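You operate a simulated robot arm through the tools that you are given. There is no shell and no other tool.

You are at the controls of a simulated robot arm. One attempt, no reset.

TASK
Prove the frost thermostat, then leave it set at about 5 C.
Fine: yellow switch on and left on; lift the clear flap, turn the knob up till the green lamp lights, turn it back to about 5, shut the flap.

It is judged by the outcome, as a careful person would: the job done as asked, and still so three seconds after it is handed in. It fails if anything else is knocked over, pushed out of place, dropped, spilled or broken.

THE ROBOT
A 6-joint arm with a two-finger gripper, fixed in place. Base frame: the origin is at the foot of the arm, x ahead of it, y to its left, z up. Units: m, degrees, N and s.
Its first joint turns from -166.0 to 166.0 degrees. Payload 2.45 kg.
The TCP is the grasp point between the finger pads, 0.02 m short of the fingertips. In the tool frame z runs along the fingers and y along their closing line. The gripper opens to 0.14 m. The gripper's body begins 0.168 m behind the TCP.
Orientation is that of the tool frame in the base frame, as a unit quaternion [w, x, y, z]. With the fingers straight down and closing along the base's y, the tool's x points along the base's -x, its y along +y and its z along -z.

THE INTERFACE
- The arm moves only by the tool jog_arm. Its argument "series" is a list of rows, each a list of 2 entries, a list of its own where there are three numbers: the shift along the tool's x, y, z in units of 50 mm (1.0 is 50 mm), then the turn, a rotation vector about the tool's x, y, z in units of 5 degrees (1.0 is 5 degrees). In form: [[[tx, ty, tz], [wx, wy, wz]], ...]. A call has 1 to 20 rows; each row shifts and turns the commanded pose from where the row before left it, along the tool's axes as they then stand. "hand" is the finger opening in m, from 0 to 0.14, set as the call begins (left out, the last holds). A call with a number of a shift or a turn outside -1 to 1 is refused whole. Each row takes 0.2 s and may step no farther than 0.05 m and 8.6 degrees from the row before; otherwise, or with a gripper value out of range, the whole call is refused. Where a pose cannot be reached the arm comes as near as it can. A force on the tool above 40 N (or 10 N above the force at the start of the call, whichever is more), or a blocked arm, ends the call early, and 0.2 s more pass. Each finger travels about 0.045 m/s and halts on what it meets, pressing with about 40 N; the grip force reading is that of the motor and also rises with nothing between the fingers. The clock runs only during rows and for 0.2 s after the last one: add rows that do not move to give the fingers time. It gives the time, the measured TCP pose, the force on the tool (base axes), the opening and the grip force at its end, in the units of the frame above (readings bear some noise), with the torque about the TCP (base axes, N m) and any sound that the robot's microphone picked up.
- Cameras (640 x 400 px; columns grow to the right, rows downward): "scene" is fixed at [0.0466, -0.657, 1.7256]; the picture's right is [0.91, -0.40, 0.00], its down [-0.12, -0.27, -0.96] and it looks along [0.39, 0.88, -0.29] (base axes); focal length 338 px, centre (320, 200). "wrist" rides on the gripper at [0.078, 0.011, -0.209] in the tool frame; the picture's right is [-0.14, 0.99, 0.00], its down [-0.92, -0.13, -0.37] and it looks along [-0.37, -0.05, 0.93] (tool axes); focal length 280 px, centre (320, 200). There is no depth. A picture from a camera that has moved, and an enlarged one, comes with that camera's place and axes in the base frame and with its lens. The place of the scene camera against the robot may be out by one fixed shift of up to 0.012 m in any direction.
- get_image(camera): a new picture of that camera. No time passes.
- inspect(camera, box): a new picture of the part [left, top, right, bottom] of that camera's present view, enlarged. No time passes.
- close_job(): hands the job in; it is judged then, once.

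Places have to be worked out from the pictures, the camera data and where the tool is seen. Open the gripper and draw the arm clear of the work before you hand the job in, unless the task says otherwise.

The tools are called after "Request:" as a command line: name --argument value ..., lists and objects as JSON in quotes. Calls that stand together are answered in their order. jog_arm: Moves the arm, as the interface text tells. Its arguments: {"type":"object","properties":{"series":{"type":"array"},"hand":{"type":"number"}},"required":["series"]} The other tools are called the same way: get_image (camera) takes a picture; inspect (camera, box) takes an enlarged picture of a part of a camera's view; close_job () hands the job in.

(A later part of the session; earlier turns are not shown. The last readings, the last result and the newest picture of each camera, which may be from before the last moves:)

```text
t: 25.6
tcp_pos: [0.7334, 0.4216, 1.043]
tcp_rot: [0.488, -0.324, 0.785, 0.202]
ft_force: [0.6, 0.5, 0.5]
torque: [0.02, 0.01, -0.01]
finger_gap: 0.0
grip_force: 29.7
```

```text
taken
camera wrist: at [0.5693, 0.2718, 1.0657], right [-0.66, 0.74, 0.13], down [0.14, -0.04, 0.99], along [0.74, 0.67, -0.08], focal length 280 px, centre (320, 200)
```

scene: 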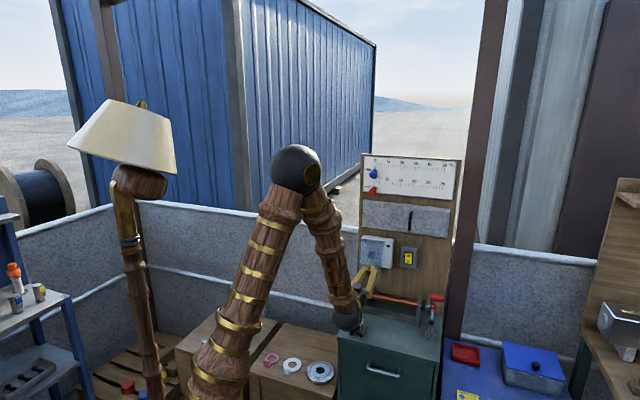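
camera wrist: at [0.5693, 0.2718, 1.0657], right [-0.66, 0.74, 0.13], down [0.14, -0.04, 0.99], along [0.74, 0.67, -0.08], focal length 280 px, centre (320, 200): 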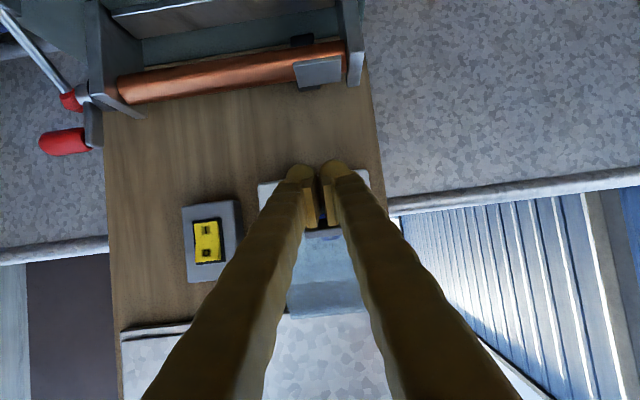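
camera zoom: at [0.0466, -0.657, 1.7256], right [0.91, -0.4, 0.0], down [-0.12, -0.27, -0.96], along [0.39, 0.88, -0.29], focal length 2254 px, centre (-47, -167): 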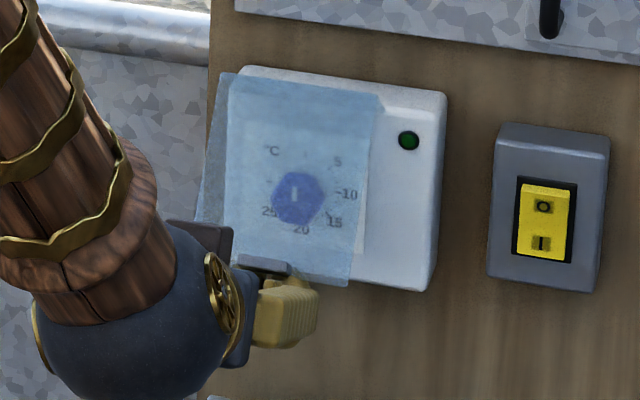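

The flap has swung out some 20–25°, with almost no load on the tool. I zoom to see where the lip sits relative to the fingertip.

Request:
inspect --camera "wrist" --box '[240, 140, 400, 330]'

Request:
inspect --camera "scene" --box '[360, 240, 395, 275]'

```text
2.11 times, centred on (320, 235) of wrist
camera zoom: at [0.5693, 0.2718, 1.0657], right [-0.66, 0.74, 0.13], down [0.14, -0.04, 0.99], along [0.74, 0.67, -0.08], focal length 590 px, centre (320, 126)
```

zoom: 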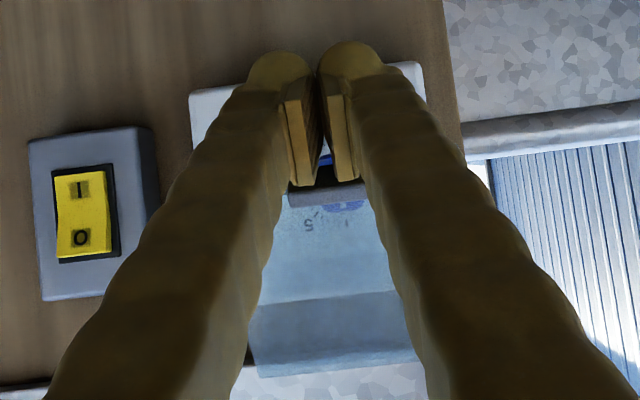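

```text
11.43 times, centred on (378, 258) of scene
camera zoom: at [0.0466, -0.657, 1.7256], right [0.91, -0.4, 0.0], down [-0.12, -0.27, -0.96], along [0.39, 0.88, -0.29], focal length 3864 px, centre (-337, -457)
```

zoom: 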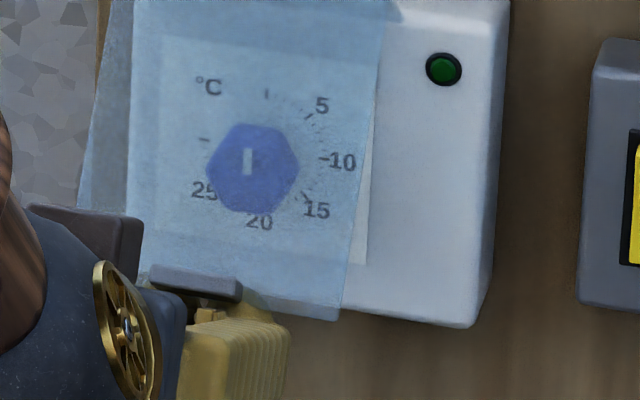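

The fingertips are now under the swung-out flap, below the lip. I raise straight up, so the flap rides on the fingers.

Request:
jog_arm --series '[[[-0.145, 0, -0.068], [0, 0, 0]], [[-0.145, 0, -0.068], [0, 0, 0]], [[-0.145, 0, -0.068], [0, 0, 0]], [[-0.145, 0, -0.068], [0, 0, 0]], [[-0.145, 0, -0.068], [0, 0, 0]], [[-0.145, 0, -0.068], [0, 0, 0]], [[-0.145, 0, -0.068], [0, 0, 0]], [[-0.145, 0, -0.068], [0, 0, 0]]]'

Request:
inspect --camera "scene" --box '[345, 225, 405, 285]'

Request:
get_image --camera "wrist"

```text
t: 27.4
tcp_pos: [0.7348, 0.422, 1.1071]
tcp_rot: [0.489, -0.323, 0.784, 0.203]
ft_force: [0.0, -0.2, 0.0]
torque: [-0.01, -0.04, 0.0]
finger_gap: 0.0
grip_force: 29.2
```

```text
6.67 times, centred on (375, 255) of scene
camera zoom: at [0.0466, -0.657, 1.7256], right [0.91, -0.4, 0.0], down [-0.12, -0.27, -0.96], along [0.39, 0.88, -0.29], focal length 2254 px, centre (-47, -167)
```

zoom: 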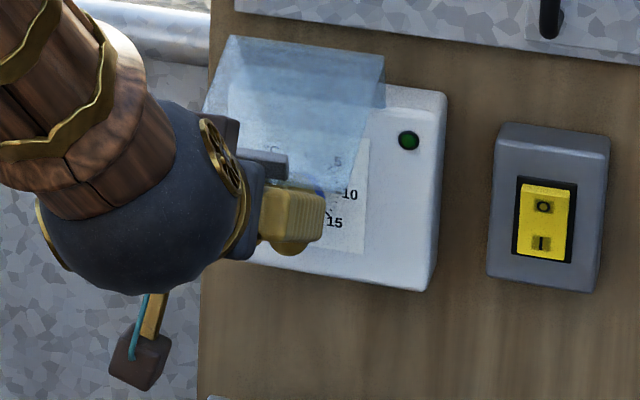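

```text
taken
camera wrist: at [0.5701, 0.2717, 1.1296], right [-0.66, 0.74, 0.13], down [0.14, -0.04, 0.99], along [0.74, 0.67, -0.08], focal length 280 px, centre (320, 200)
```

wrist: 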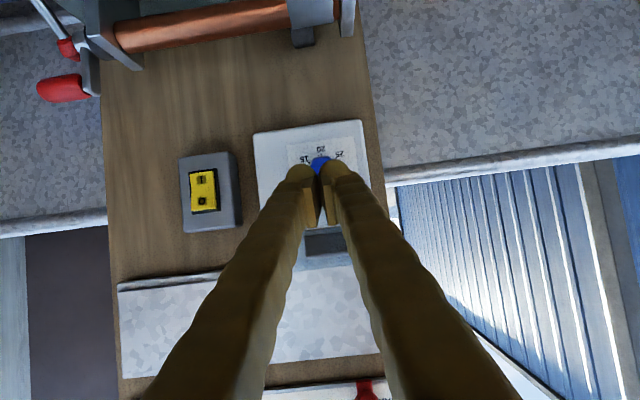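

The flap is rising nicely, by about 65°, with a light load. I keep going up.

Request:
jog_arm --series '[[[-0.145, 0, -0.068], [0, 0, 0]], [[-0.145, 0, -0.068], [0, 0, 0]], [[-0.145, 0, -0.068], [0, 0, 0]], [[-0.145, 0, -0.068], [0, 0, 0]], [[-0.145, 0, -0.068], [0, 0, 0]], [[-0.145, 0, -0.068], [0, 0, 0]], [[-0.145, 0, -0.068], [0, 0, 0]], [[-0.145, 0, -0.068], [0, 0, 0]]]'

Request:
inspect --camera "scene" --box '[345, 215, 405, 275]'

Request:
get_image --camera "wrist"

```text
t: 29.2
tcp_pos: [0.7351, 0.4232, 1.1713]
tcp_rot: [0.489, -0.323, 0.785, 0.202]
ft_force: [-0.1, 0.3, -0.6]
torque: [0.01, -0.03, 0.01]
finger_gap: 0.0
grip_force: 29.2
```

```text
6.67 times, centred on (375, 245) of scene
camera zoom: at [0.0466, -0.657, 1.7256], right [0.91, -0.4, 0.0], down [-0.12, -0.27, -0.96], along [0.39, 0.88, -0.29], focal length 2254 px, centre (-47, -100)
```

zoom: 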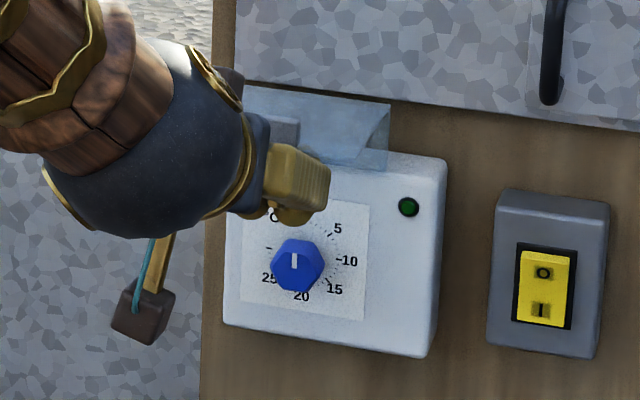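

```text
taken
camera wrist: at [0.5706, 0.2723, 1.1937], right [-0.65, 0.75, 0.13], down [0.14, -0.04, 0.99], along [0.74, 0.67, -0.08], focal length 280 px, centre (320, 200)
```

wrist: 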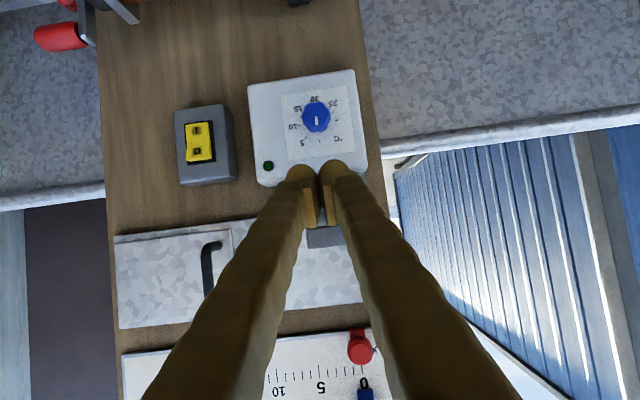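

The flap is past horizontal and the knob is clear. I push up and a bit inward to get it as far open as it will go.

Request:
jog_arm --series '[[[-0.145, 0, -0.068], [0, 0, 0]], [[-0.145, 0, -0.068], [0, 0, 0]], [[-0.145, 0, -0.068], [0, 0, 0]], [[-0.145, 0, -0.068], [0, 0, 0]], [[-0.15, 0, 0.05], [0, 0, 0]], [[-0.15, 0, 0.05], [0, 0, 0]], [[-0.15, 0, 0.05], [0, 0, 0]], [[-0.15, 0, 0.05], [0, 0, 0]]]'

Request:
inspect --camera "scene" --box '[345, 205, 405, 265]'

Request:
get_image --camera "wrist"

```text
t: 30.5
tcp_pos: [0.7396, 0.4262, 1.2027]
tcp_rot: [0.485, -0.323, 0.787, 0.201]
ft_force: [-3.0, -3.6, -18.2]
torque: [-0.2, 0.16, 0.0]
finger_gap: 0.0062
grip_force: 29.5
stopped in row 6: the force on the tool passed its limit at 46 N (the readings are from after the stop); the commanded pose is now the measured one
```

```text
6.67 times, centred on (375, 235) of scene
camera zoom: at [0.0466, -0.657, 1.7256], right [0.91, -0.4, 0.0], down [-0.12, -0.27, -0.96], along [0.39, 0.88, -0.29], focal length 2254 px, centre (-47, -33)
```

zoom: 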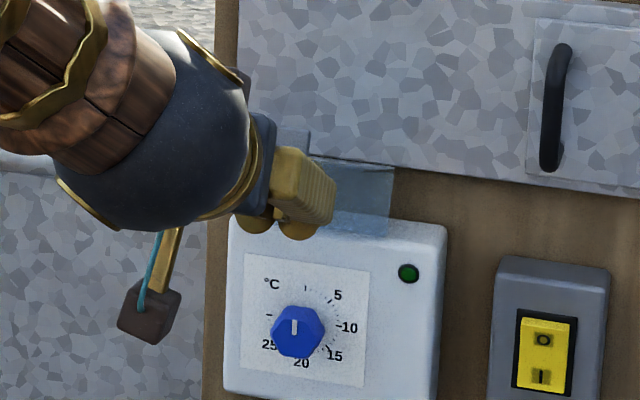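

```text
taken
camera wrist: at [0.5754, 0.277, 1.228], right [-0.65, 0.75, 0.13], down [0.15, -0.03, 0.99], along [0.74, 0.66, -0.09], focal length 280 px, centre (320, 200)
```

wrist: 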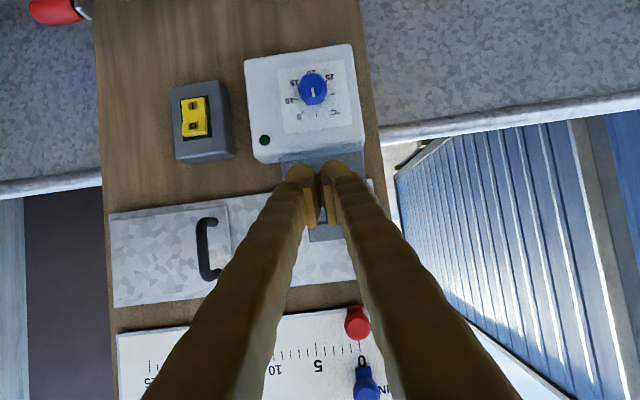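

The flap is at its hinge stop, at about 105°. I ease down 12 mm to see whether it stays open by itself.

Request:
jog_arm --series '[[[0.11, 0, 0.05], [0, 0, 0]], [[0.11, 0, 0.05], [0, 0, 0]], [[0.18, 0, 0.085], [0, 0, 0]], [[0.18, 0, 0.085], [0, 0, 0]], [[0, 0, 0], [0, 0, 0]], [[0, 0, 0], [0, 0, 0]]]'

Request:
inspect --camera "scene" --box '[345, 205, 405, 265]'

Request:
inspect --camera "wrist" --box '[230, 120, 410, 300]'

```text
t: 31.9
tcp_pos: [0.7401, 0.4259, 1.1733]
tcp_rot: [0.486, -0.323, 0.787, 0.202]
ft_force: [-0.8, -0.6, 1.1]
torque: [0.03, -0.01, -0.02]
finger_gap: 0.0
grip_force: 29.3
```

```text
6.67 times, centred on (375, 235) of scene
camera zoom: at [0.0466, -0.657, 1.7256], right [0.91, -0.4, 0.0], down [-0.12, -0.27, -0.96], along [0.39, 0.88, -0.29], focal length 2254 px, centre (-47, -33)
```

zoom: 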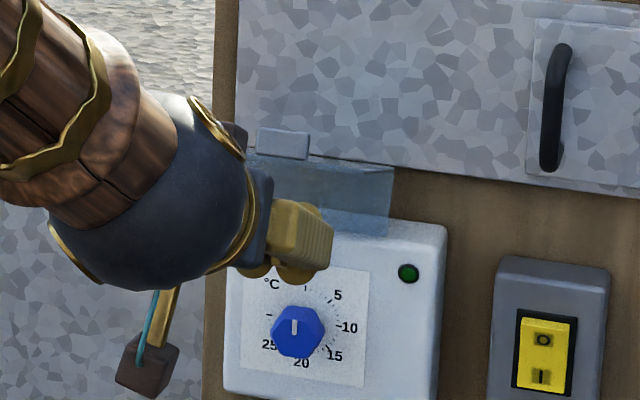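

```text
2.22 times, centred on (320, 210) of wrist
camera zoom: at [0.575, 0.2766, 1.1979], right [-0.65, 0.75, 0.13], down [0.15, -0.04, 0.99], along [0.74, 0.66, -0.09], focal length 623 px, centre (320, 178)
```

zoom: 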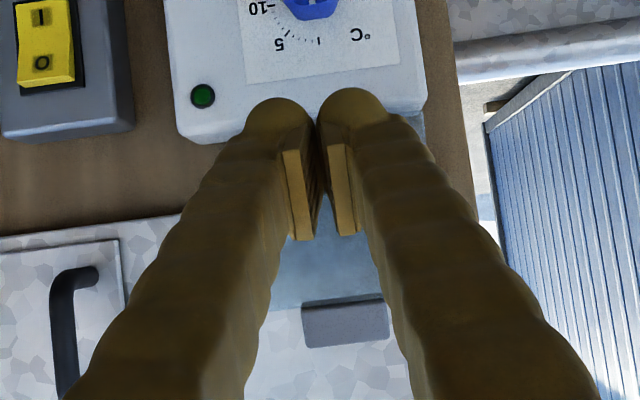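

The flap holds itself open. I withdraw, drop to knob height, level the tool and open the fingers.

Request:
jog_arm --series '[[[0.27, 0, -0.59], [0, 0, 0]], [[0.27, 0, -0.59], [0, 0, 0]], [[0.604, 0, 0.282], [0, 0, 0]], [[0.604, 0, 0.282], [0, 0, 0]], [[0.604, 0, 0.282], [0, 0, 0]], [[0, 0, 0], [0, -1, 0]], [[0, 0, 0], [0, -1, 0]], [[0, 0, 0], [0, -1, 0]], [[0, 0, 0], [0, -1, 0]], [[0, 0, 0], [0, -1, 0]], [[0, 0, 0], [0, -0.32, 0]]]' --hand 0.08

Request:
get_image --camera "wrist"

Request:
inspect --camera "wrist" --box '[250, 80, 390, 180]'

Request:
inspect --camera "scene" --box '[345, 205, 425, 285]'

```text
t: 34.3
tcp_pos: [0.6906, 0.3784, 1.0764]
tcp_rot: [0.654, -0.269, 0.653, 0.271]
ft_force: [-0.9, 0.0, -0.2]
torque: [-0.04, -0.03, -0.02]
finger_gap: 0.0798
grip_force: 0.1
```

```text
taken
camera wrist: at [0.536, 0.2388, 0.998], right [-0.7, 0.7, 0.14], down [-0.17, -0.35, 0.92], along [0.7, 0.62, 0.37], focal length 280 px, centre (320, 200)
```

wrist: 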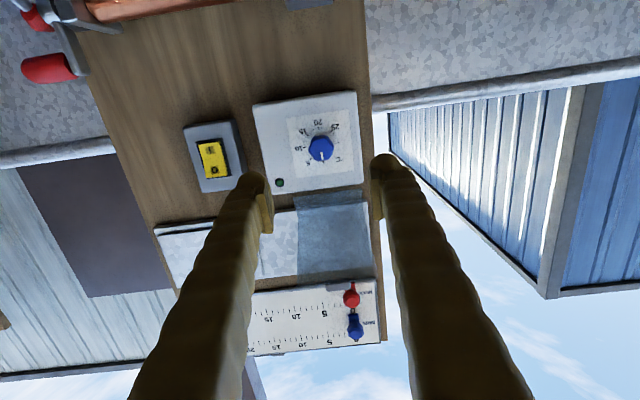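

```text
4.00 times, centred on (320, 130) of wrist
camera zoom: at [0.536, 0.2388, 0.998], right [-0.7, 0.7, 0.14], down [-0.17, -0.35, 0.92], along [0.7, 0.62, 0.37], focal length 1122 px, centre (320, 480)
```

zoom: 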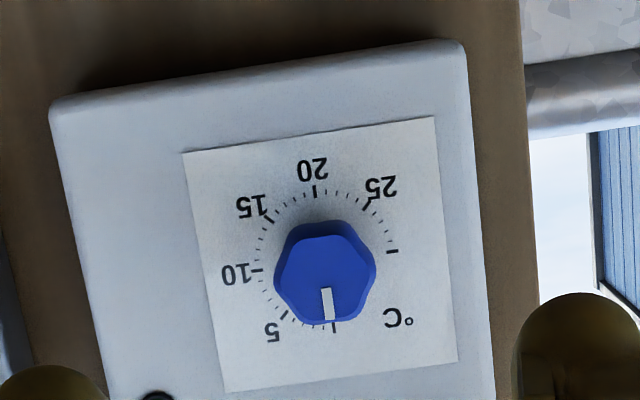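

```text
5.00 times, centred on (385, 245) of scene
camera zoom: at [0.0466, -0.657, 1.7256], right [0.91, -0.4, 0.0], down [-0.12, -0.27, -0.96], along [0.39, 0.88, -0.29], focal length 1691 px, centre (-5, -25)
```

zoom: 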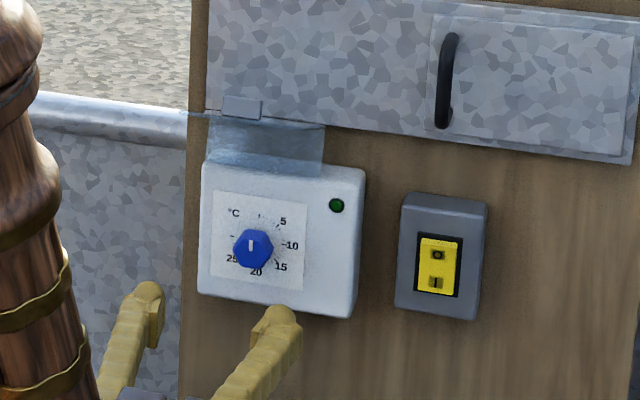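

The knob's face is clear: pointer at 0, ticks at 45° per 5 °C, hexagon flats facing up and down. I lower 4 mm and roll the tool -90°, so the fingers close on those flats and I have range to turn clockwise.

Request:
jog_arm --series '[[[0.085, 0, 0], [0, 0, -1]], [[0, 0, 0], [0, 0, -1]], [[0, 0, 0], [0, 0, -1]], [[0, 0, 0], [0, 0, -1]], [[0, 0, 0], [0, 0, -1]], [[0, 0, 0], [0, 0, -1]], [[0, 0, 0], [0, 0, -1]], [[0, 0, 0], [0, 0, -1]], [[0, 0, 0], [0, 0, -1]], [[0, 0, 0], [0, 0, -1]], [[0, 0, 0], [0, 0, -1]], [[0, 0, 0], [0, 0, -1]], [[0, 0, 0], [0, 0, -1]], [[0, 0, 0], [0, 0, -1]], [[0, 0, 0], [0, 0, -1]], [[0, 0, 0], [0, 0, -1]], [[0, 0, 0], [0, 0, -1]], [[0, 0, 0], [0, 0, -1]]]' --hand 0.07

Request:
get_image --camera "wrist"

Request:
get_image --camera "scene"

```text
t: 38.1
tcp_pos: [0.6977, 0.3751, 1.0858]
tcp_rot: [0.654, -0.282, 0.651, 0.264]
ft_force: [-0.3, 0.6, -0.3]
torque: [-0.02, 0.04, 0.01]
finger_gap: 0.07
grip_force: 0.0
out of reach, approached as far as the arm can: row 1, 2, 3, 4, 5, 6, 7, 8, 9, 10, 11, 12, 13, 14, 15, 16, 17, 18
```

```text
taken
camera wrist: at [0.5442, 0.2315, 1.0083], right [-0.71, 0.7, 0.11], down [-0.18, -0.33, 0.93], along [0.69, 0.63, 0.36], focal length 280 px, centre (320, 200)
```

wrist: 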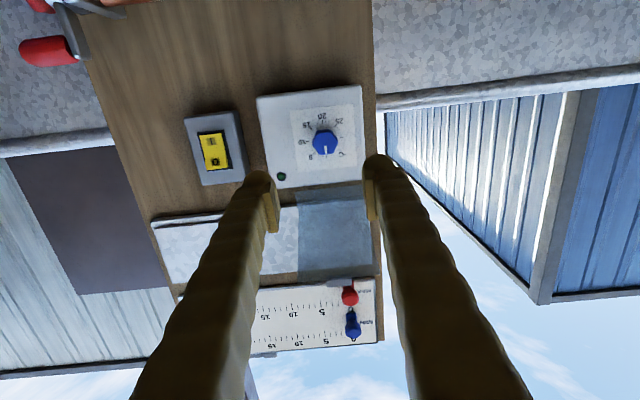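

```text
taken
```

scene: 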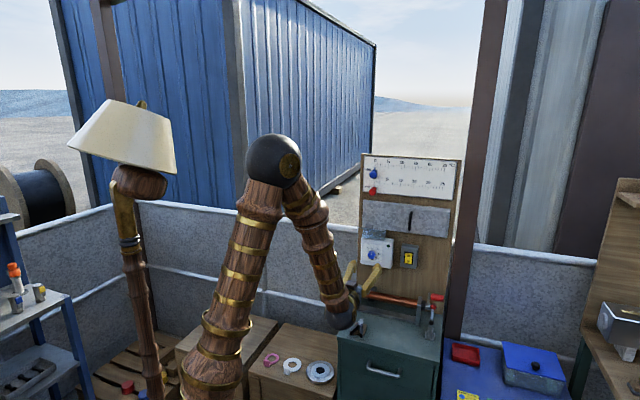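

The roll was refused as out of reach, possibly because the arm is at its folded limit here. I move 5 cm forward and test a small roll.

Request:
jog_arm --series '[[[0, 0, 0.5], [0, 0, 0]], [[0, 0, 0.5], [0, 0, 0]], [[0, 0, 0], [0, 0, -1]], [[0, 0, 0], [0, 0, -1]]]'

```text
t: 39.1
tcp_pos: [0.7392, 0.4073, 1.0929]
tcp_rot: [0.655, -0.294, 0.647, 0.256]
ft_force: [-0.2, 0.1, 0.1]
torque: [-0.02, -0.02, 0.03]
finger_gap: 0.0698
grip_force: 0.1
out of reach, approached as far as the arm can: row 3, 4
```

Negative roll is at a joint limit, so I use positive roll, which is also the clockwise direction I need. I recentre on the knob and roll +33° to line the fingers up with another pair of hexagon flats.

Request:
jog_arm --series '[[[0.42, 0.28, 0], [0.16, 0, 0]], [[0, 0, 0], [0, 0, 0.946]], [[0, 0, 0], [0, 0, 0.946]], [[0, 0, 0], [0, 0, 0.946]], [[0, 0, 0], [0, 0, 0.946]], [[0, 0, 0], [0, 0, 0.946]], [[0, 0, 0], [0, 0, 0.946]], [[0, 0, 0], [0, 0, 0.946]], [[0, 0, 0], [0, 0, 0]]]'

Request:
get_image --camera "wrist"

Request:
inspect --camera "scene" --box '[345, 215, 425, 275]'

```text
t: 41.1
tcp_pos: [0.735, 0.4106, 1.0819]
tcp_rot: [0.558, -0.092, 0.705, 0.428]
ft_force: [-0.6, -0.3, 0.4]
torque: [0.02, 0.0, 0.02]
finger_gap: 0.0703
grip_force: 0.0
out of reach, approached as far as the arm can: row 1
```

```text
taken
camera wrist: at [0.5526, 0.2961, 1.0223], right [-0.55, 0.56, 0.62], down [0.15, -0.66, 0.74], along [0.82, 0.5, 0.28], focal length 280 px, centre (320, 200)
```

wrist: 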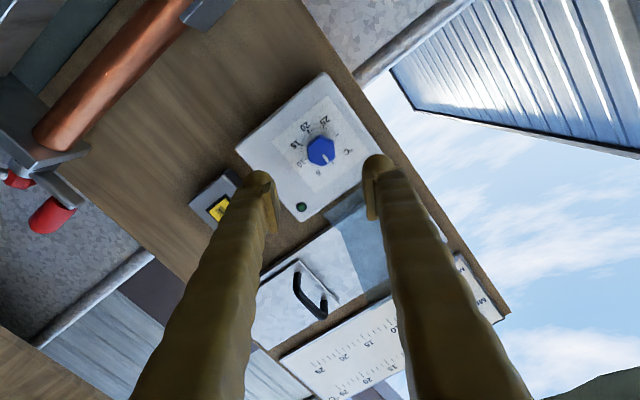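

```text
6.67 times, centred on (385, 245) of scene
camera zoom: at [0.0466, -0.657, 1.7256], right [0.91, -0.4, 0.0], down [-0.12, -0.27, -0.96], along [0.39, 0.88, -0.29], focal length 2254 px, centre (-113, -100)
```

zoom: 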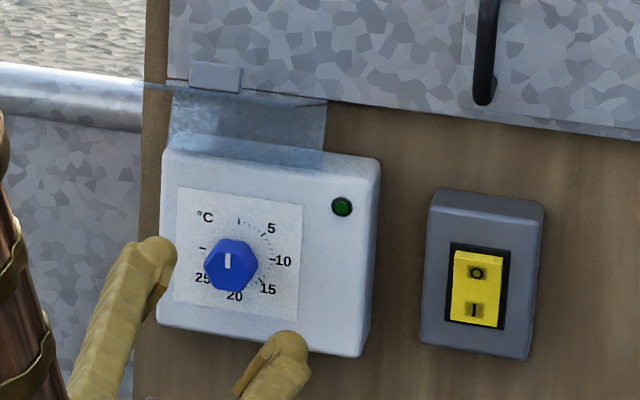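

The roll is exactly 30° and the knob re-measures at lateral -0.220, z 1.071. I centre on it and advance most of the way.

Request:
jog_arm --series '[[[0.268, 0.054, 0], [0, 0, 0]], [[0, 0, 0.4], [0, 0, 0]], [[0, 0, 0.4], [0, 0, 0]], [[0, 0, 0.4], [0, 0, 0]], [[0, 0, 0], [0, 0, 0]]]'

Request:
get_image --camera "wrist"

Request:
inspect --camera "wrist" --box '[250, 110, 390, 220]'

Request:
inspect --camera "scene" --box '[345, 215, 425, 275]'

```text
t: 42.3
tcp_pos: [0.771, 0.4598, 1.071]
tcp_rot: [0.558, -0.092, 0.705, 0.427]
ft_force: [0.0, -0.5, -0.6]
torque: [0.0, 0.0, 0.01]
finger_gap: 0.0701
grip_force: 0.1
```

```text
taken
camera wrist: at [0.5885, 0.3451, 1.0115], right [-0.55, 0.56, 0.61], down [0.15, -0.66, 0.74], along [0.82, 0.5, 0.28], focal length 280 px, centre (320, 200)
```

wrist: 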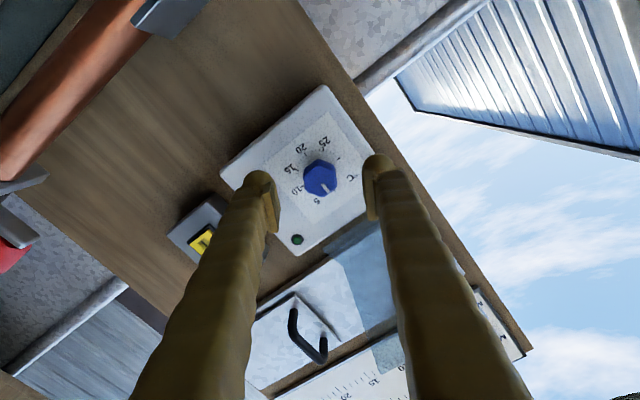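

```text
3.64 times, centred on (320, 165) of wrist
camera zoom: at [0.5885, 0.3451, 1.0115], right [-0.55, 0.56, 0.61], down [0.15, -0.66, 0.74], along [0.82, 0.5, 0.28], focal length 1020 px, centre (320, 327)
```

zoom: 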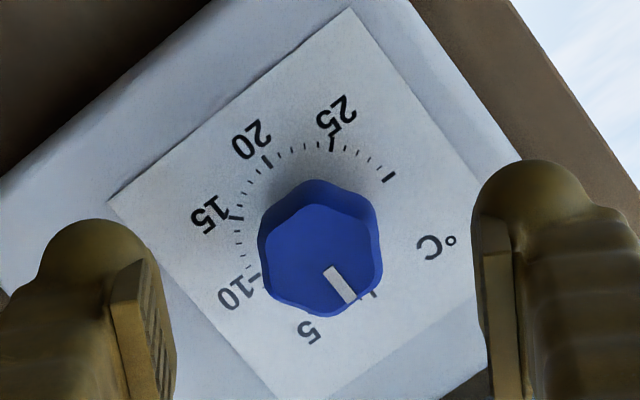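

```text
6.67 times, centred on (385, 245) of scene
camera zoom: at [0.0466, -0.657, 1.7256], right [0.91, -0.4, 0.0], down [-0.12, -0.27, -0.96], along [0.39, 0.88, -0.29], focal length 2254 px, centre (-113, -100)
```

zoom: 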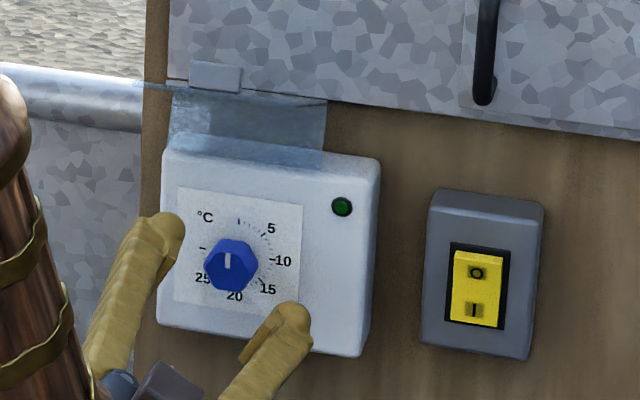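

The flats line up with the fingers and the knob sits centred between them. I go in the last 38 mm.

Request:
jog_arm --series '[[[0, 0, 0.2], [0, 0, 0]], [[0, 0, 0.2], [0, 0, 0]], [[0, 0, 0.2], [0, 0, 0]], [[0, 0, 0.16], [0, 0, 0]], [[0, 0, 0], [0, 0, 0]]]'

Request:
jog_arm --series '[[[0, 0, 0], [0, 0, 0]], [[0, 0, 0], [0, 0, 0]], [[0, 0, 0], [0, 0, 0]], [[0, 0, 0], [0, 0, 0]], [[0, 0, 0], [0, 0, 0]]]' --hand 0.02

Request:
get_image --camera "wrist"

Request:
inspect --camera "scene" --box '[345, 215, 425, 275]'

```text
t: 43.5
tcp_pos: [0.7979, 0.4858, 1.0704]
tcp_rot: [0.558, -0.093, 0.705, 0.428]
ft_force: [-0.1, 0.0, -0.7]
torque: [-0.01, 0.0, -0.01]
finger_gap: 0.0702
grip_force: 0.0
```

```text
t: 44.7
tcp_pos: [0.798, 0.4854, 1.071]
tcp_rot: [0.558, -0.094, 0.704, 0.429]
ft_force: [-3.6, 6.2, 3.3]
torque: [0.05, -0.03, 0.09]
finger_gap: 0.0347
grip_force: 45.2
```

```text
taken
camera wrist: at [0.6151, 0.3717, 1.0111], right [-0.55, 0.56, 0.61], down [0.15, -0.66, 0.74], along [0.82, 0.5, 0.28], focal length 280 px, centre (320, 200)
```

wrist: 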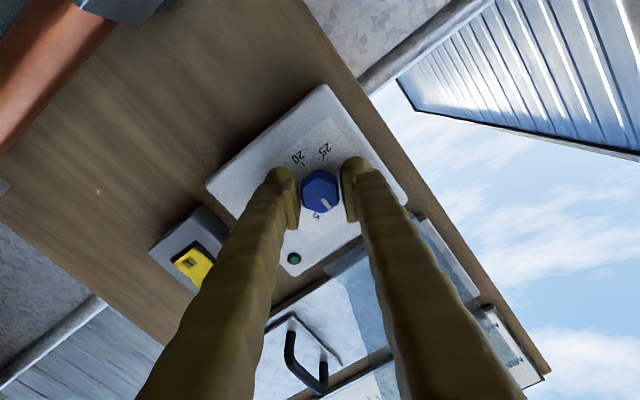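

```text
6.67 times, centred on (385, 245) of scene
camera zoom: at [0.0466, -0.657, 1.7256], right [0.91, -0.4, 0.0], down [-0.12, -0.27, -0.96], along [0.39, 0.88, -0.29], focal length 2254 px, centre (-113, -100)
```

zoom: 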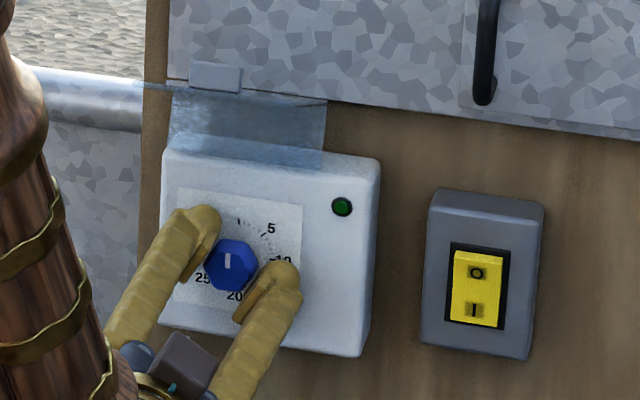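

The grip closed on the knob at 34.7 mm. I turn clockwise 25° first and check that it follows.

Request:
jog_arm --series '[[[0, 0, 0], [0, 0, 1]], [[0, 0, 0], [0, 0, 1]], [[0, 0, 0], [0, 0, 1]], [[0, 0, 0], [0, 0, 1]], [[0, 0, 0], [0, 0, 1]]]'

Request:
inspect --camera "scene" --box '[345, 215, 425, 275]'

```text
t: 45.9
tcp_pos: [0.7978, 0.4867, 1.0704]
tcp_rot: [0.452, 0.062, 0.708, 0.539]
ft_force: [-3.4, 5.9, 3.5]
torque: [0.07, -0.03, 0.08]
finger_gap: 0.0347
grip_force: 44.5
```

```text
6.67 times, centred on (385, 245) of scene
camera zoom: at [0.0466, -0.657, 1.7256], right [0.91, -0.4, 0.0], down [-0.12, -0.27, -0.96], along [0.39, 0.88, -0.29], focal length 2254 px, centre (-113, -100)
```

zoom: 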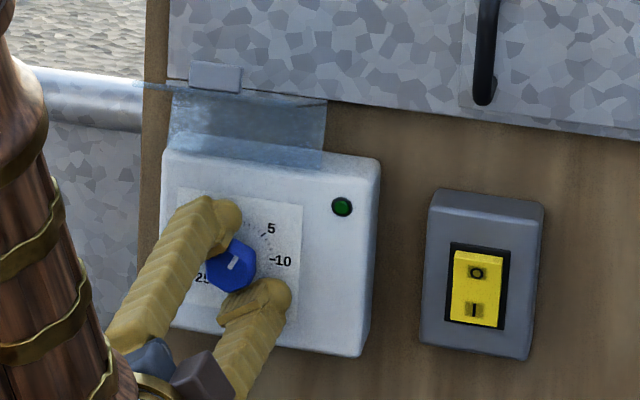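

The knob follows and the pointer is near 2–3. I continue in 25° increments, watching the lamp.

Request:
jog_arm --series '[[[0, 0, 0], [0, 0, 1]], [[0, 0, 0], [0, 0, 1]], [[0, 0, 0], [0, 0, 1]], [[0, 0, 0], [0, 0, 1]], [[0, 0, 0], [0, 0, 1]]]'

Request:
inspect --camera "scene" --box '[345, 215, 425, 275]'

```text
t: 47.1
tcp_pos: [0.797, 0.4865, 1.0697]
tcp_rot: [0.324, 0.214, 0.678, 0.624]
ft_force: [0.7, -1.1, 0.7]
torque: [0.03, -0.02, 0.12]
finger_gap: 0.0347
grip_force: 45.2
```

```text
6.67 times, centred on (385, 245) of scene
camera zoom: at [0.0466, -0.657, 1.7256], right [0.91, -0.4, 0.0], down [-0.12, -0.27, -0.96], along [0.39, 0.88, -0.29], focal length 2254 px, centre (-113, -100)
```

zoom: 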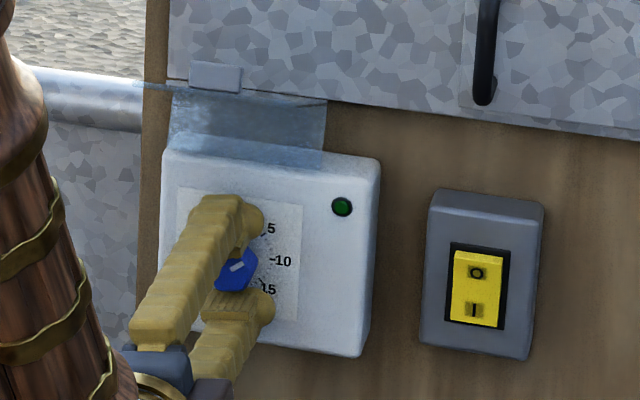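

The lamp is still off with the pointer near 5.5. I continue clockwise.

Request:
jog_arm --series '[[[0, 0, 0], [0, 0, 1]], [[0, 0, 0], [0, 0, 1]], [[0, 0, 0], [0, 0, 1]], [[0, 0, 0], [0, 0, 1]]]'

Request:
inspect --camera "scene" --box '[345, 215, 425, 275]'

```text
t: 48.1
tcp_pos: [0.7977, 0.4861, 1.0698]
tcp_rot: [0.211, 0.329, 0.631, 0.671]
ft_force: [0.3, -8.0, -1.4]
torque: [0.01, 0.02, -0.03]
finger_gap: 0.0344
grip_force: 44.7
```

```text
6.67 times, centred on (385, 245) of scene
camera zoom: at [0.0466, -0.657, 1.7256], right [0.91, -0.4, 0.0], down [-0.12, -0.27, -0.96], along [0.39, 0.88, -0.29], focal length 2254 px, centre (-113, -100)
```

zoom: 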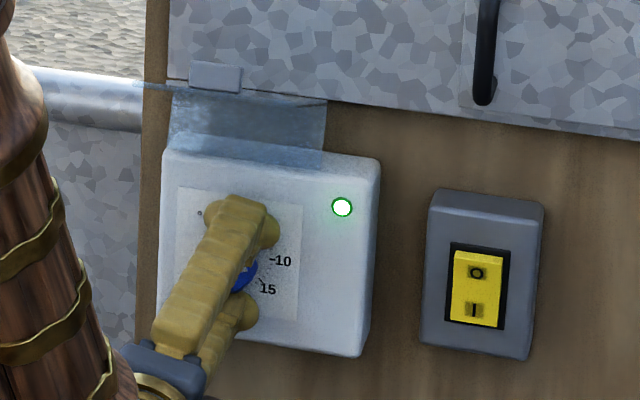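

The green lamp is lit at about 70° (nearly 8 °C). I turn back 25° to reach about 5.

Request:
jog_arm --series '[[[0, 0, 0], [0, 0, 0]], [[0, 0, 0], [0, 0, -1]], [[0, 0, 0], [0, 0, -1]], [[0, 0, 0], [0, 0, -1]], [[0, 0, 0], [0, 0, -1]], [[0, 0, 0], [0, 0, -1]], [[0, 0, 0], [0, 0, 0]]]'

Request:
inspect --camera "scene" --box '[345, 215, 425, 275]'

Request:
get_image --camera "wrist"

```text
t: 49.7
tcp_pos: [0.797, 0.4857, 1.07]
tcp_rot: [0.351, 0.184, 0.688, 0.608]
ft_force: [-5.8, -9.9, -2.9]
torque: [0.01, 0.03, 0.02]
finger_gap: 0.0343
grip_force: 45.3
```

```text
6.67 times, centred on (385, 245) of scene
camera zoom: at [0.0466, -0.657, 1.7256], right [0.91, -0.4, 0.0], down [-0.12, -0.27, -0.96], along [0.39, 0.88, -0.29], focal length 2254 px, centre (-113, -100)
```

zoom: 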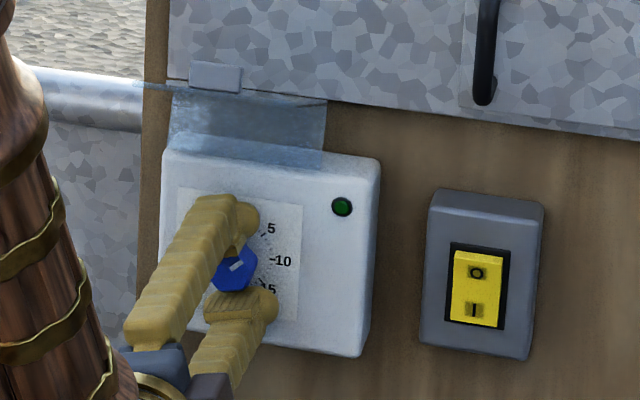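

```text
taken
camera wrist: at [0.5945, 0.3932, 1.0635], right [-0.08, 0.1, 0.99], down [0.39, -0.91, 0.12], along [0.92, 0.4, 0.04], focal length 280 px, centre (320, 200)
```

wrist: 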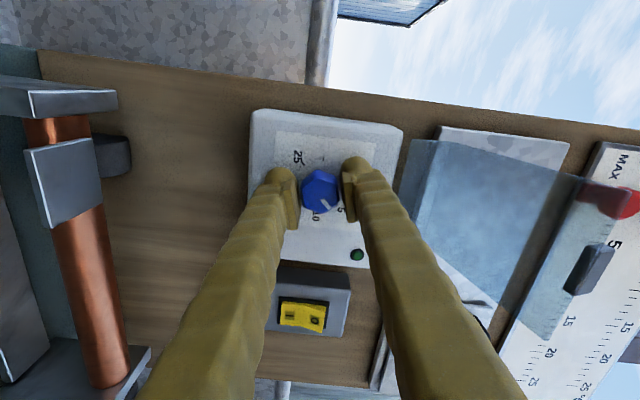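

The lamp is out again and the roll is 45° from the start. I check the pointer closely before letting go.

Request:
inspect --camera "wrist" --box '[260, 130, 390, 260]'

Request:
inspect --camera "scene" --box '[362, 238, 392, 268]'

```text
3.08 times, centred on (325, 195) of wrist
camera zoom: at [0.5945, 0.3932, 1.0635], right [-0.08, 0.1, 0.99], down [0.39, -0.91, 0.12], along [0.92, 0.4, 0.04], focal length 863 px, centre (305, 215)
```

zoom: 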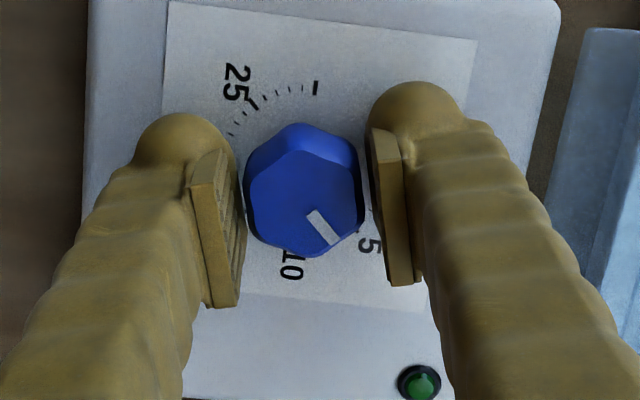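

```text
13.33 times, centred on (377, 253) of scene
camera zoom: at [0.0466, -0.657, 1.7256], right [0.91, -0.4, 0.0], down [-0.12, -0.27, -0.96], along [0.39, 0.88, -0.29], focal length 4508 px, centre (-440, -507)
```

zoom: 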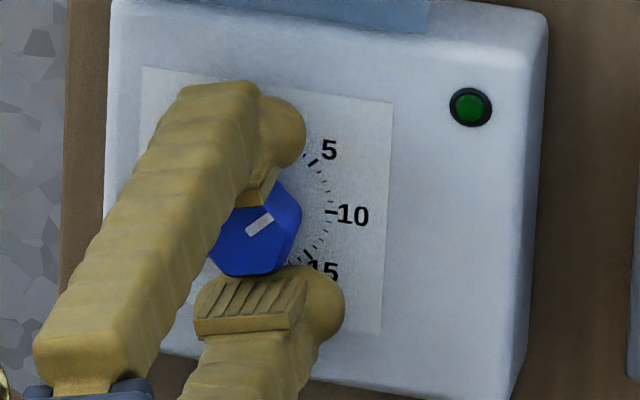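

The pointer is parallel to the 5 tick. I release and back straight off.

Request:
jog_arm --series '[[[0, 0, 0], [0, 0, 0]], [[0, 0, 0], [0, 0, 0]], [[0, 0, 0], [0, 0, 0]], [[0, 0, 0], [0, 0, 0]], [[0, 0, 0], [0, 0, 0]]]' --hand 0.07

Request:
jog_arm --series '[[[0, 0, -0.3], [0, 0, 0]], [[0, 0, -0.5], [0, 0, 0]], [[0, 0, -0.6], [0, 0, 0]], [[0, 0, -0.6], [0, 0, 0]]]'

Request:
get_image --camera "wrist"

Request:
inspect --camera "scene" --box '[362, 238, 392, 268]'

Request:
inspect --camera "wrist" --box '[250, 110, 390, 240]'

```text
t: 50.9
tcp_pos: [0.7977, 0.487, 1.0701]
tcp_rot: [0.352, 0.184, 0.687, 0.609]
ft_force: [-0.1, -0.6, -0.1]
torque: [-0.01, -0.03, 0.0]
finger_gap: 0.07
grip_force: 0.1
```

```text
t: 51.9
tcp_pos: [0.7269, 0.415, 1.0723]
tcp_rot: [0.352, 0.184, 0.687, 0.608]
ft_force: [0.3, 0.3, 0.0]
torque: [-0.03, 0.0, 0.02]
finger_gap: 0.0699
grip_force: 0.0
```

```text
taken
camera wrist: at [0.5237, 0.3223, 1.0647], right [-0.08, 0.09, 0.99], down [0.39, -0.91, 0.12], along [0.92, 0.4, 0.03], focal length 280 px, centre (320, 200)
```

wrist: 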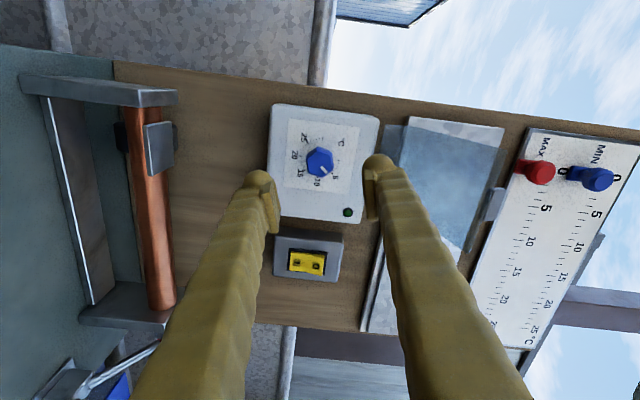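

```text
13.33 times, centred on (377, 253) of scene
camera zoom: at [0.0466, -0.657, 1.7256], right [0.91, -0.4, 0.0], down [-0.12, -0.27, -0.96], along [0.39, 0.88, -0.29], focal length 4508 px, centre (-440, -507)
```

zoom: 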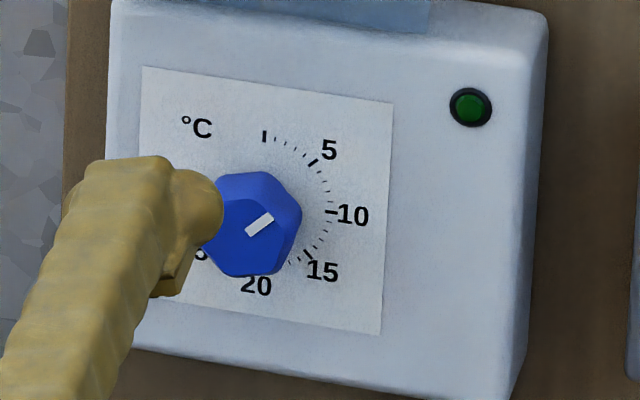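

```text
3.08 times, centred on (320, 175) of wrist
camera zoom: at [0.5237, 0.3223, 1.0647], right [-0.08, 0.09, 0.99], down [0.39, -0.91, 0.12], along [0.92, 0.4, 0.03], focal length 863 px, centre (320, 277)
```

zoom: 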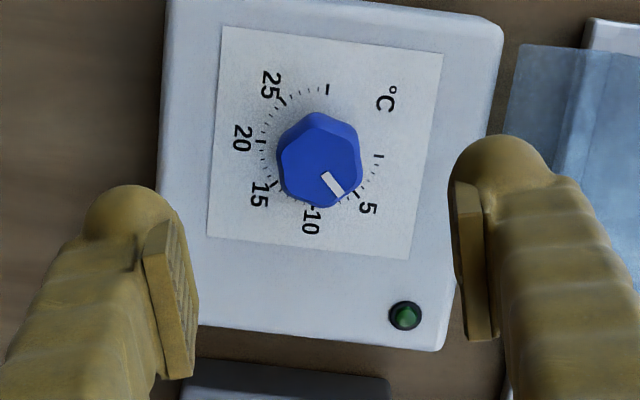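

The pointer reads about 4.8–5 and the lamp is out, with the knob left alone. Next is the flap: its lip is up at about (0.83, z 1.22). I roll back, close the fingers and retreat a little before going up over it.

Request:
jog_arm --series '[[[0, 0, -0.6], [0, 0, -1]], [[0, 0, 0], [0, 0, -1]], [[0, 0, 0], [0, 0, -1]], [[0, 0, 0], [0, 0, -1]], [[0, 0, 0], [0, 0, -1]], [[0, 0, 0], [0, 0, -1]], [[0, 0, 0], [0, 0, -1]], [[0, 0, 0], [0, 0, -1]], [[0, 0, 0], [0, 0, -1]], [[0, 0, 0], [0, 0, -1]], [[0, 0, 0], [0, 0, -1]], [[0, 0, 0], [0, 0, -1]], [[0, 0, 0], [0, 0, -1]], [[0, 0, 0], [0, 0, -1]], [[0, 0, 0], [0, 0, -1]]]' --hand 0.0

```text
t: 55.1
tcp_pos: [0.7061, 0.3941, 1.0731]
tcp_rot: [0.65, -0.273, 0.657, 0.269]
ft_force: [0.1, 0.0, -0.3]
torque: [0.02, -0.03, 0.02]
finger_gap: 0.0
grip_force: 29.3
```

Level and closed at 0.778 m. I pitch 45° down, retreat 3 cm and rise above the flap's lip height.

Request:
jog_arm --series '[[[0, 0, 0], [0, 1, 0]], [[0, 0, 0], [0, 1, 0]], [[0, 0, 0], [0, 1, 0]], [[0, 0, 0], [0, 1, 0]], [[0, 0, 0], [0, 1, 0]], [[0, 0, 0], [0, 1, 0]], [[0, 0, 0], [0, 1, 0]], [[0, 0, 0], [0, 1, 0]], [[0, 0, 0], [0, 1, 0]], [[0.6, 0, -0.6], [0, 0, 0]], [[-0.566, 0, -0.566], [0, 0, 0]], [[-0.566, 0, -0.566], [0, 0, 0]], [[-0.566, 0, -0.566], [0, 0, 0]], [[-0.566, 0, -0.566], [0, 0, 0]], [[-0.566, 0, -0.566], [0, 0, 0]], [[-0.3, 0, -0.3], [0, 0, 0]]]'

Request:
get_image --camera "wrist"

Request:
inspect --camera "scene" --box '[325, 175, 445, 285]'

```text
t: 58.5
tcp_pos: [0.6774, 0.3657, 1.2945]
tcp_rot: [0.348, -0.354, 0.856, 0.144]
ft_force: [-0.5, 0.9, 0.7]
torque: [-0.04, 0.02, 0.01]
finger_gap: 0.0003
grip_force: 29.5
```

```text
taken
camera wrist: at [0.5272, 0.2295, 1.3897], right [-0.63, 0.77, 0.1], down [0.37, 0.19, 0.91], along [0.68, 0.61, -0.41], focal length 280 px, centre (320, 200)
```

wrist: 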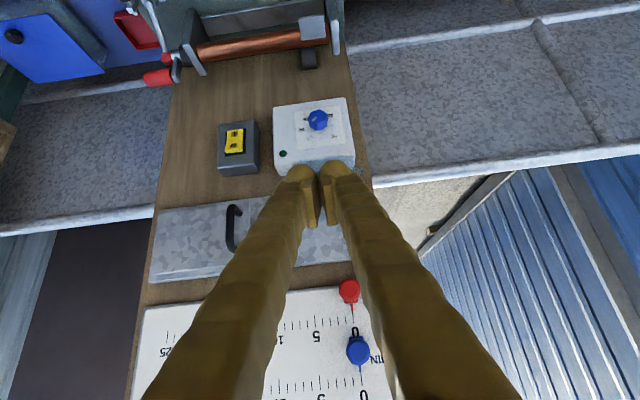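

```text
3.64 times, centred on (385, 230) of scene
camera zoom: at [0.0466, -0.657, 1.7256], right [0.91, -0.4, 0.0], down [-0.12, -0.27, -0.96], along [0.39, 0.88, -0.29], focal length 1230 px, centre (84, 91)
```

zoom: 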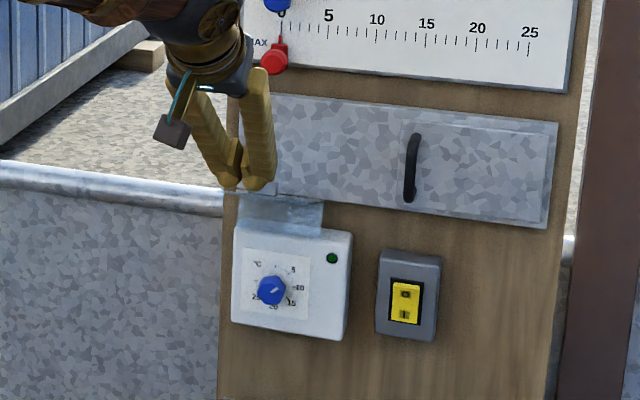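

I'm above the lip height. I go forward over the flap, between its lip and hinge, and then down to just above it.

Request:
jog_arm --series '[[[-0.554, 0, 0.554], [0, 0, 0]], [[-0.554, 0, 0.554], [0, 0, 0]], [[-0.554, 0, 0.554], [0, 0, 0]], [[0.3, 0, 0.3], [0, 0, 0]], [[0.3, 0, 0.3], [0, 0, 0]]]'

Request:
get_image --camera "wrist"

Request:
inspect --camera "scene" --box '[345, 205, 405, 265]'

```text
t: 59.7
tcp_pos: [0.7606, 0.4491, 1.2479]
tcp_rot: [0.348, -0.355, 0.856, 0.145]
ft_force: [-0.2, 0.6, -0.7]
torque: [0.04, -0.01, 0.0]
finger_gap: 0.0
grip_force: 29.7
```

```text
taken
camera wrist: at [0.6095, 0.3132, 1.3446], right [-0.63, 0.77, 0.1], down [0.37, 0.19, 0.91], along [0.68, 0.61, -0.41], focal length 280 px, centre (320, 200)
```

wrist: 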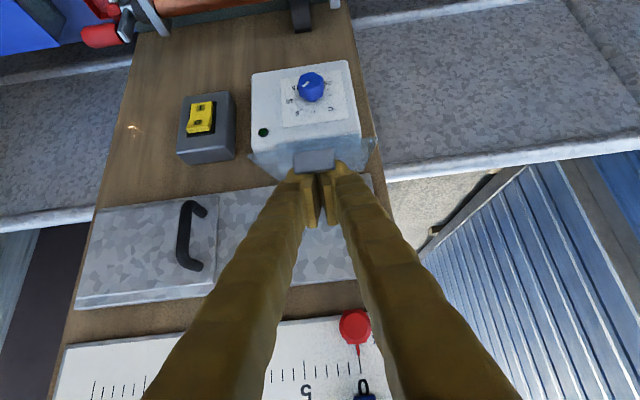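

```text
6.67 times, centred on (375, 235) of scene
camera zoom: at [0.0466, -0.657, 1.7256], right [0.91, -0.4, 0.0], down [-0.12, -0.27, -0.96], along [0.39, 0.88, -0.29], focal length 2254 px, centre (-47, -33)
```

zoom: 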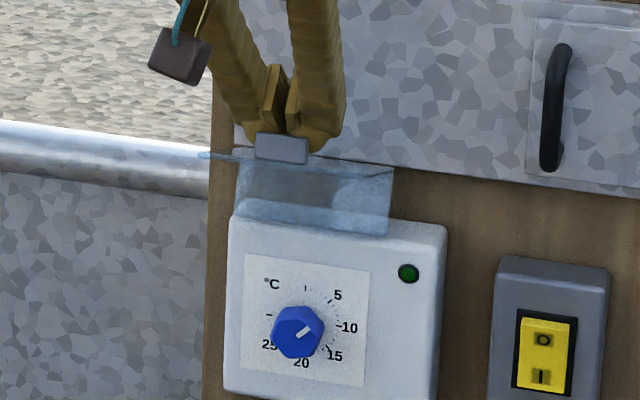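

The tip sits between lip and hinge, above the flap. I press down in small steps.

Request:
jog_arm --series '[[[0.085, 0, 0.085], [0, 0, 0]], [[0.085, 0, 0.085], [0, 0, 0]], [[0.085, 0, 0.085], [0, 0, 0]], [[0.085, 0, 0.085], [0, 0, 0]], [[0.085, 0, 0.085], [0, 0, 0]], [[0.085, 0, 0.085], [0, 0, 0]], [[0.085, 0, 0.085], [0, 0, 0]], [[0.085, 0, 0.085], [0, 0, 0]], [[0.085, 0, 0.085], [0, 0, 0]], [[0.085, 0, 0.085], [0, 0, 0]], [[0.085, 0, 0.085], [0, 0, 0]], [[0.085, 0, 0.085], [0, 0, 0]]]'

Request:
get_image --camera "wrist"

Request:
inspect --camera "scene" --box '[345, 215, 405, 275]'

```text
t: 62.3
tcp_pos: [0.7594, 0.4489, 1.1789]
tcp_rot: [0.348, -0.355, 0.856, 0.144]
ft_force: [-1.1, 0.0, 0.0]
torque: [0.01, 0.0, -0.03]
finger_gap: 0.0
grip_force: 29.4
```

```text
taken
camera wrist: at [0.6091, 0.3125, 1.2739], right [-0.63, 0.77, 0.1], down [0.37, 0.19, 0.91], along [0.68, 0.61, -0.41], focal length 280 px, centre (320, 200)
```

wrist: 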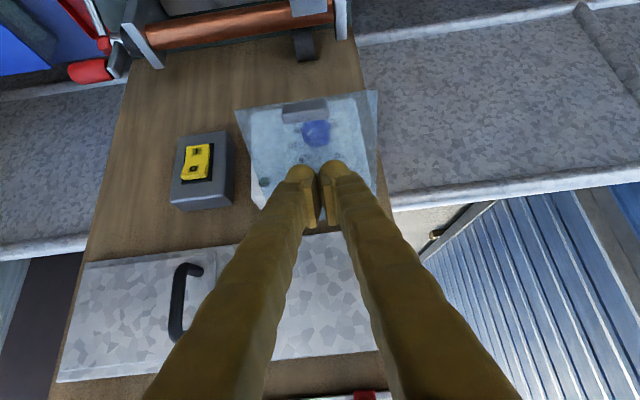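

```text
6.67 times, centred on (375, 245) of scene
camera zoom: at [0.0466, -0.657, 1.7256], right [0.91, -0.4, 0.0], down [-0.12, -0.27, -0.96], along [0.39, 0.88, -0.29], focal length 2254 px, centre (-47, -100)
```

zoom: 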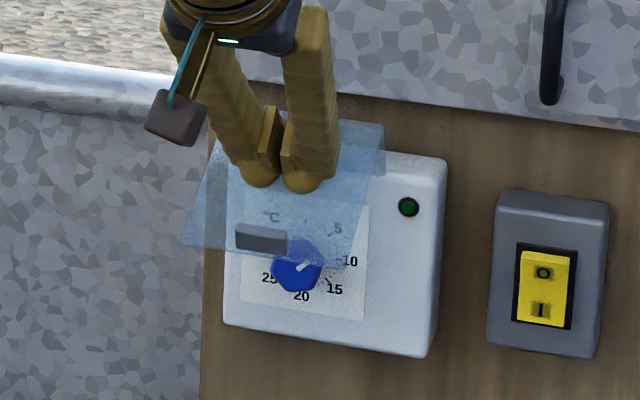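

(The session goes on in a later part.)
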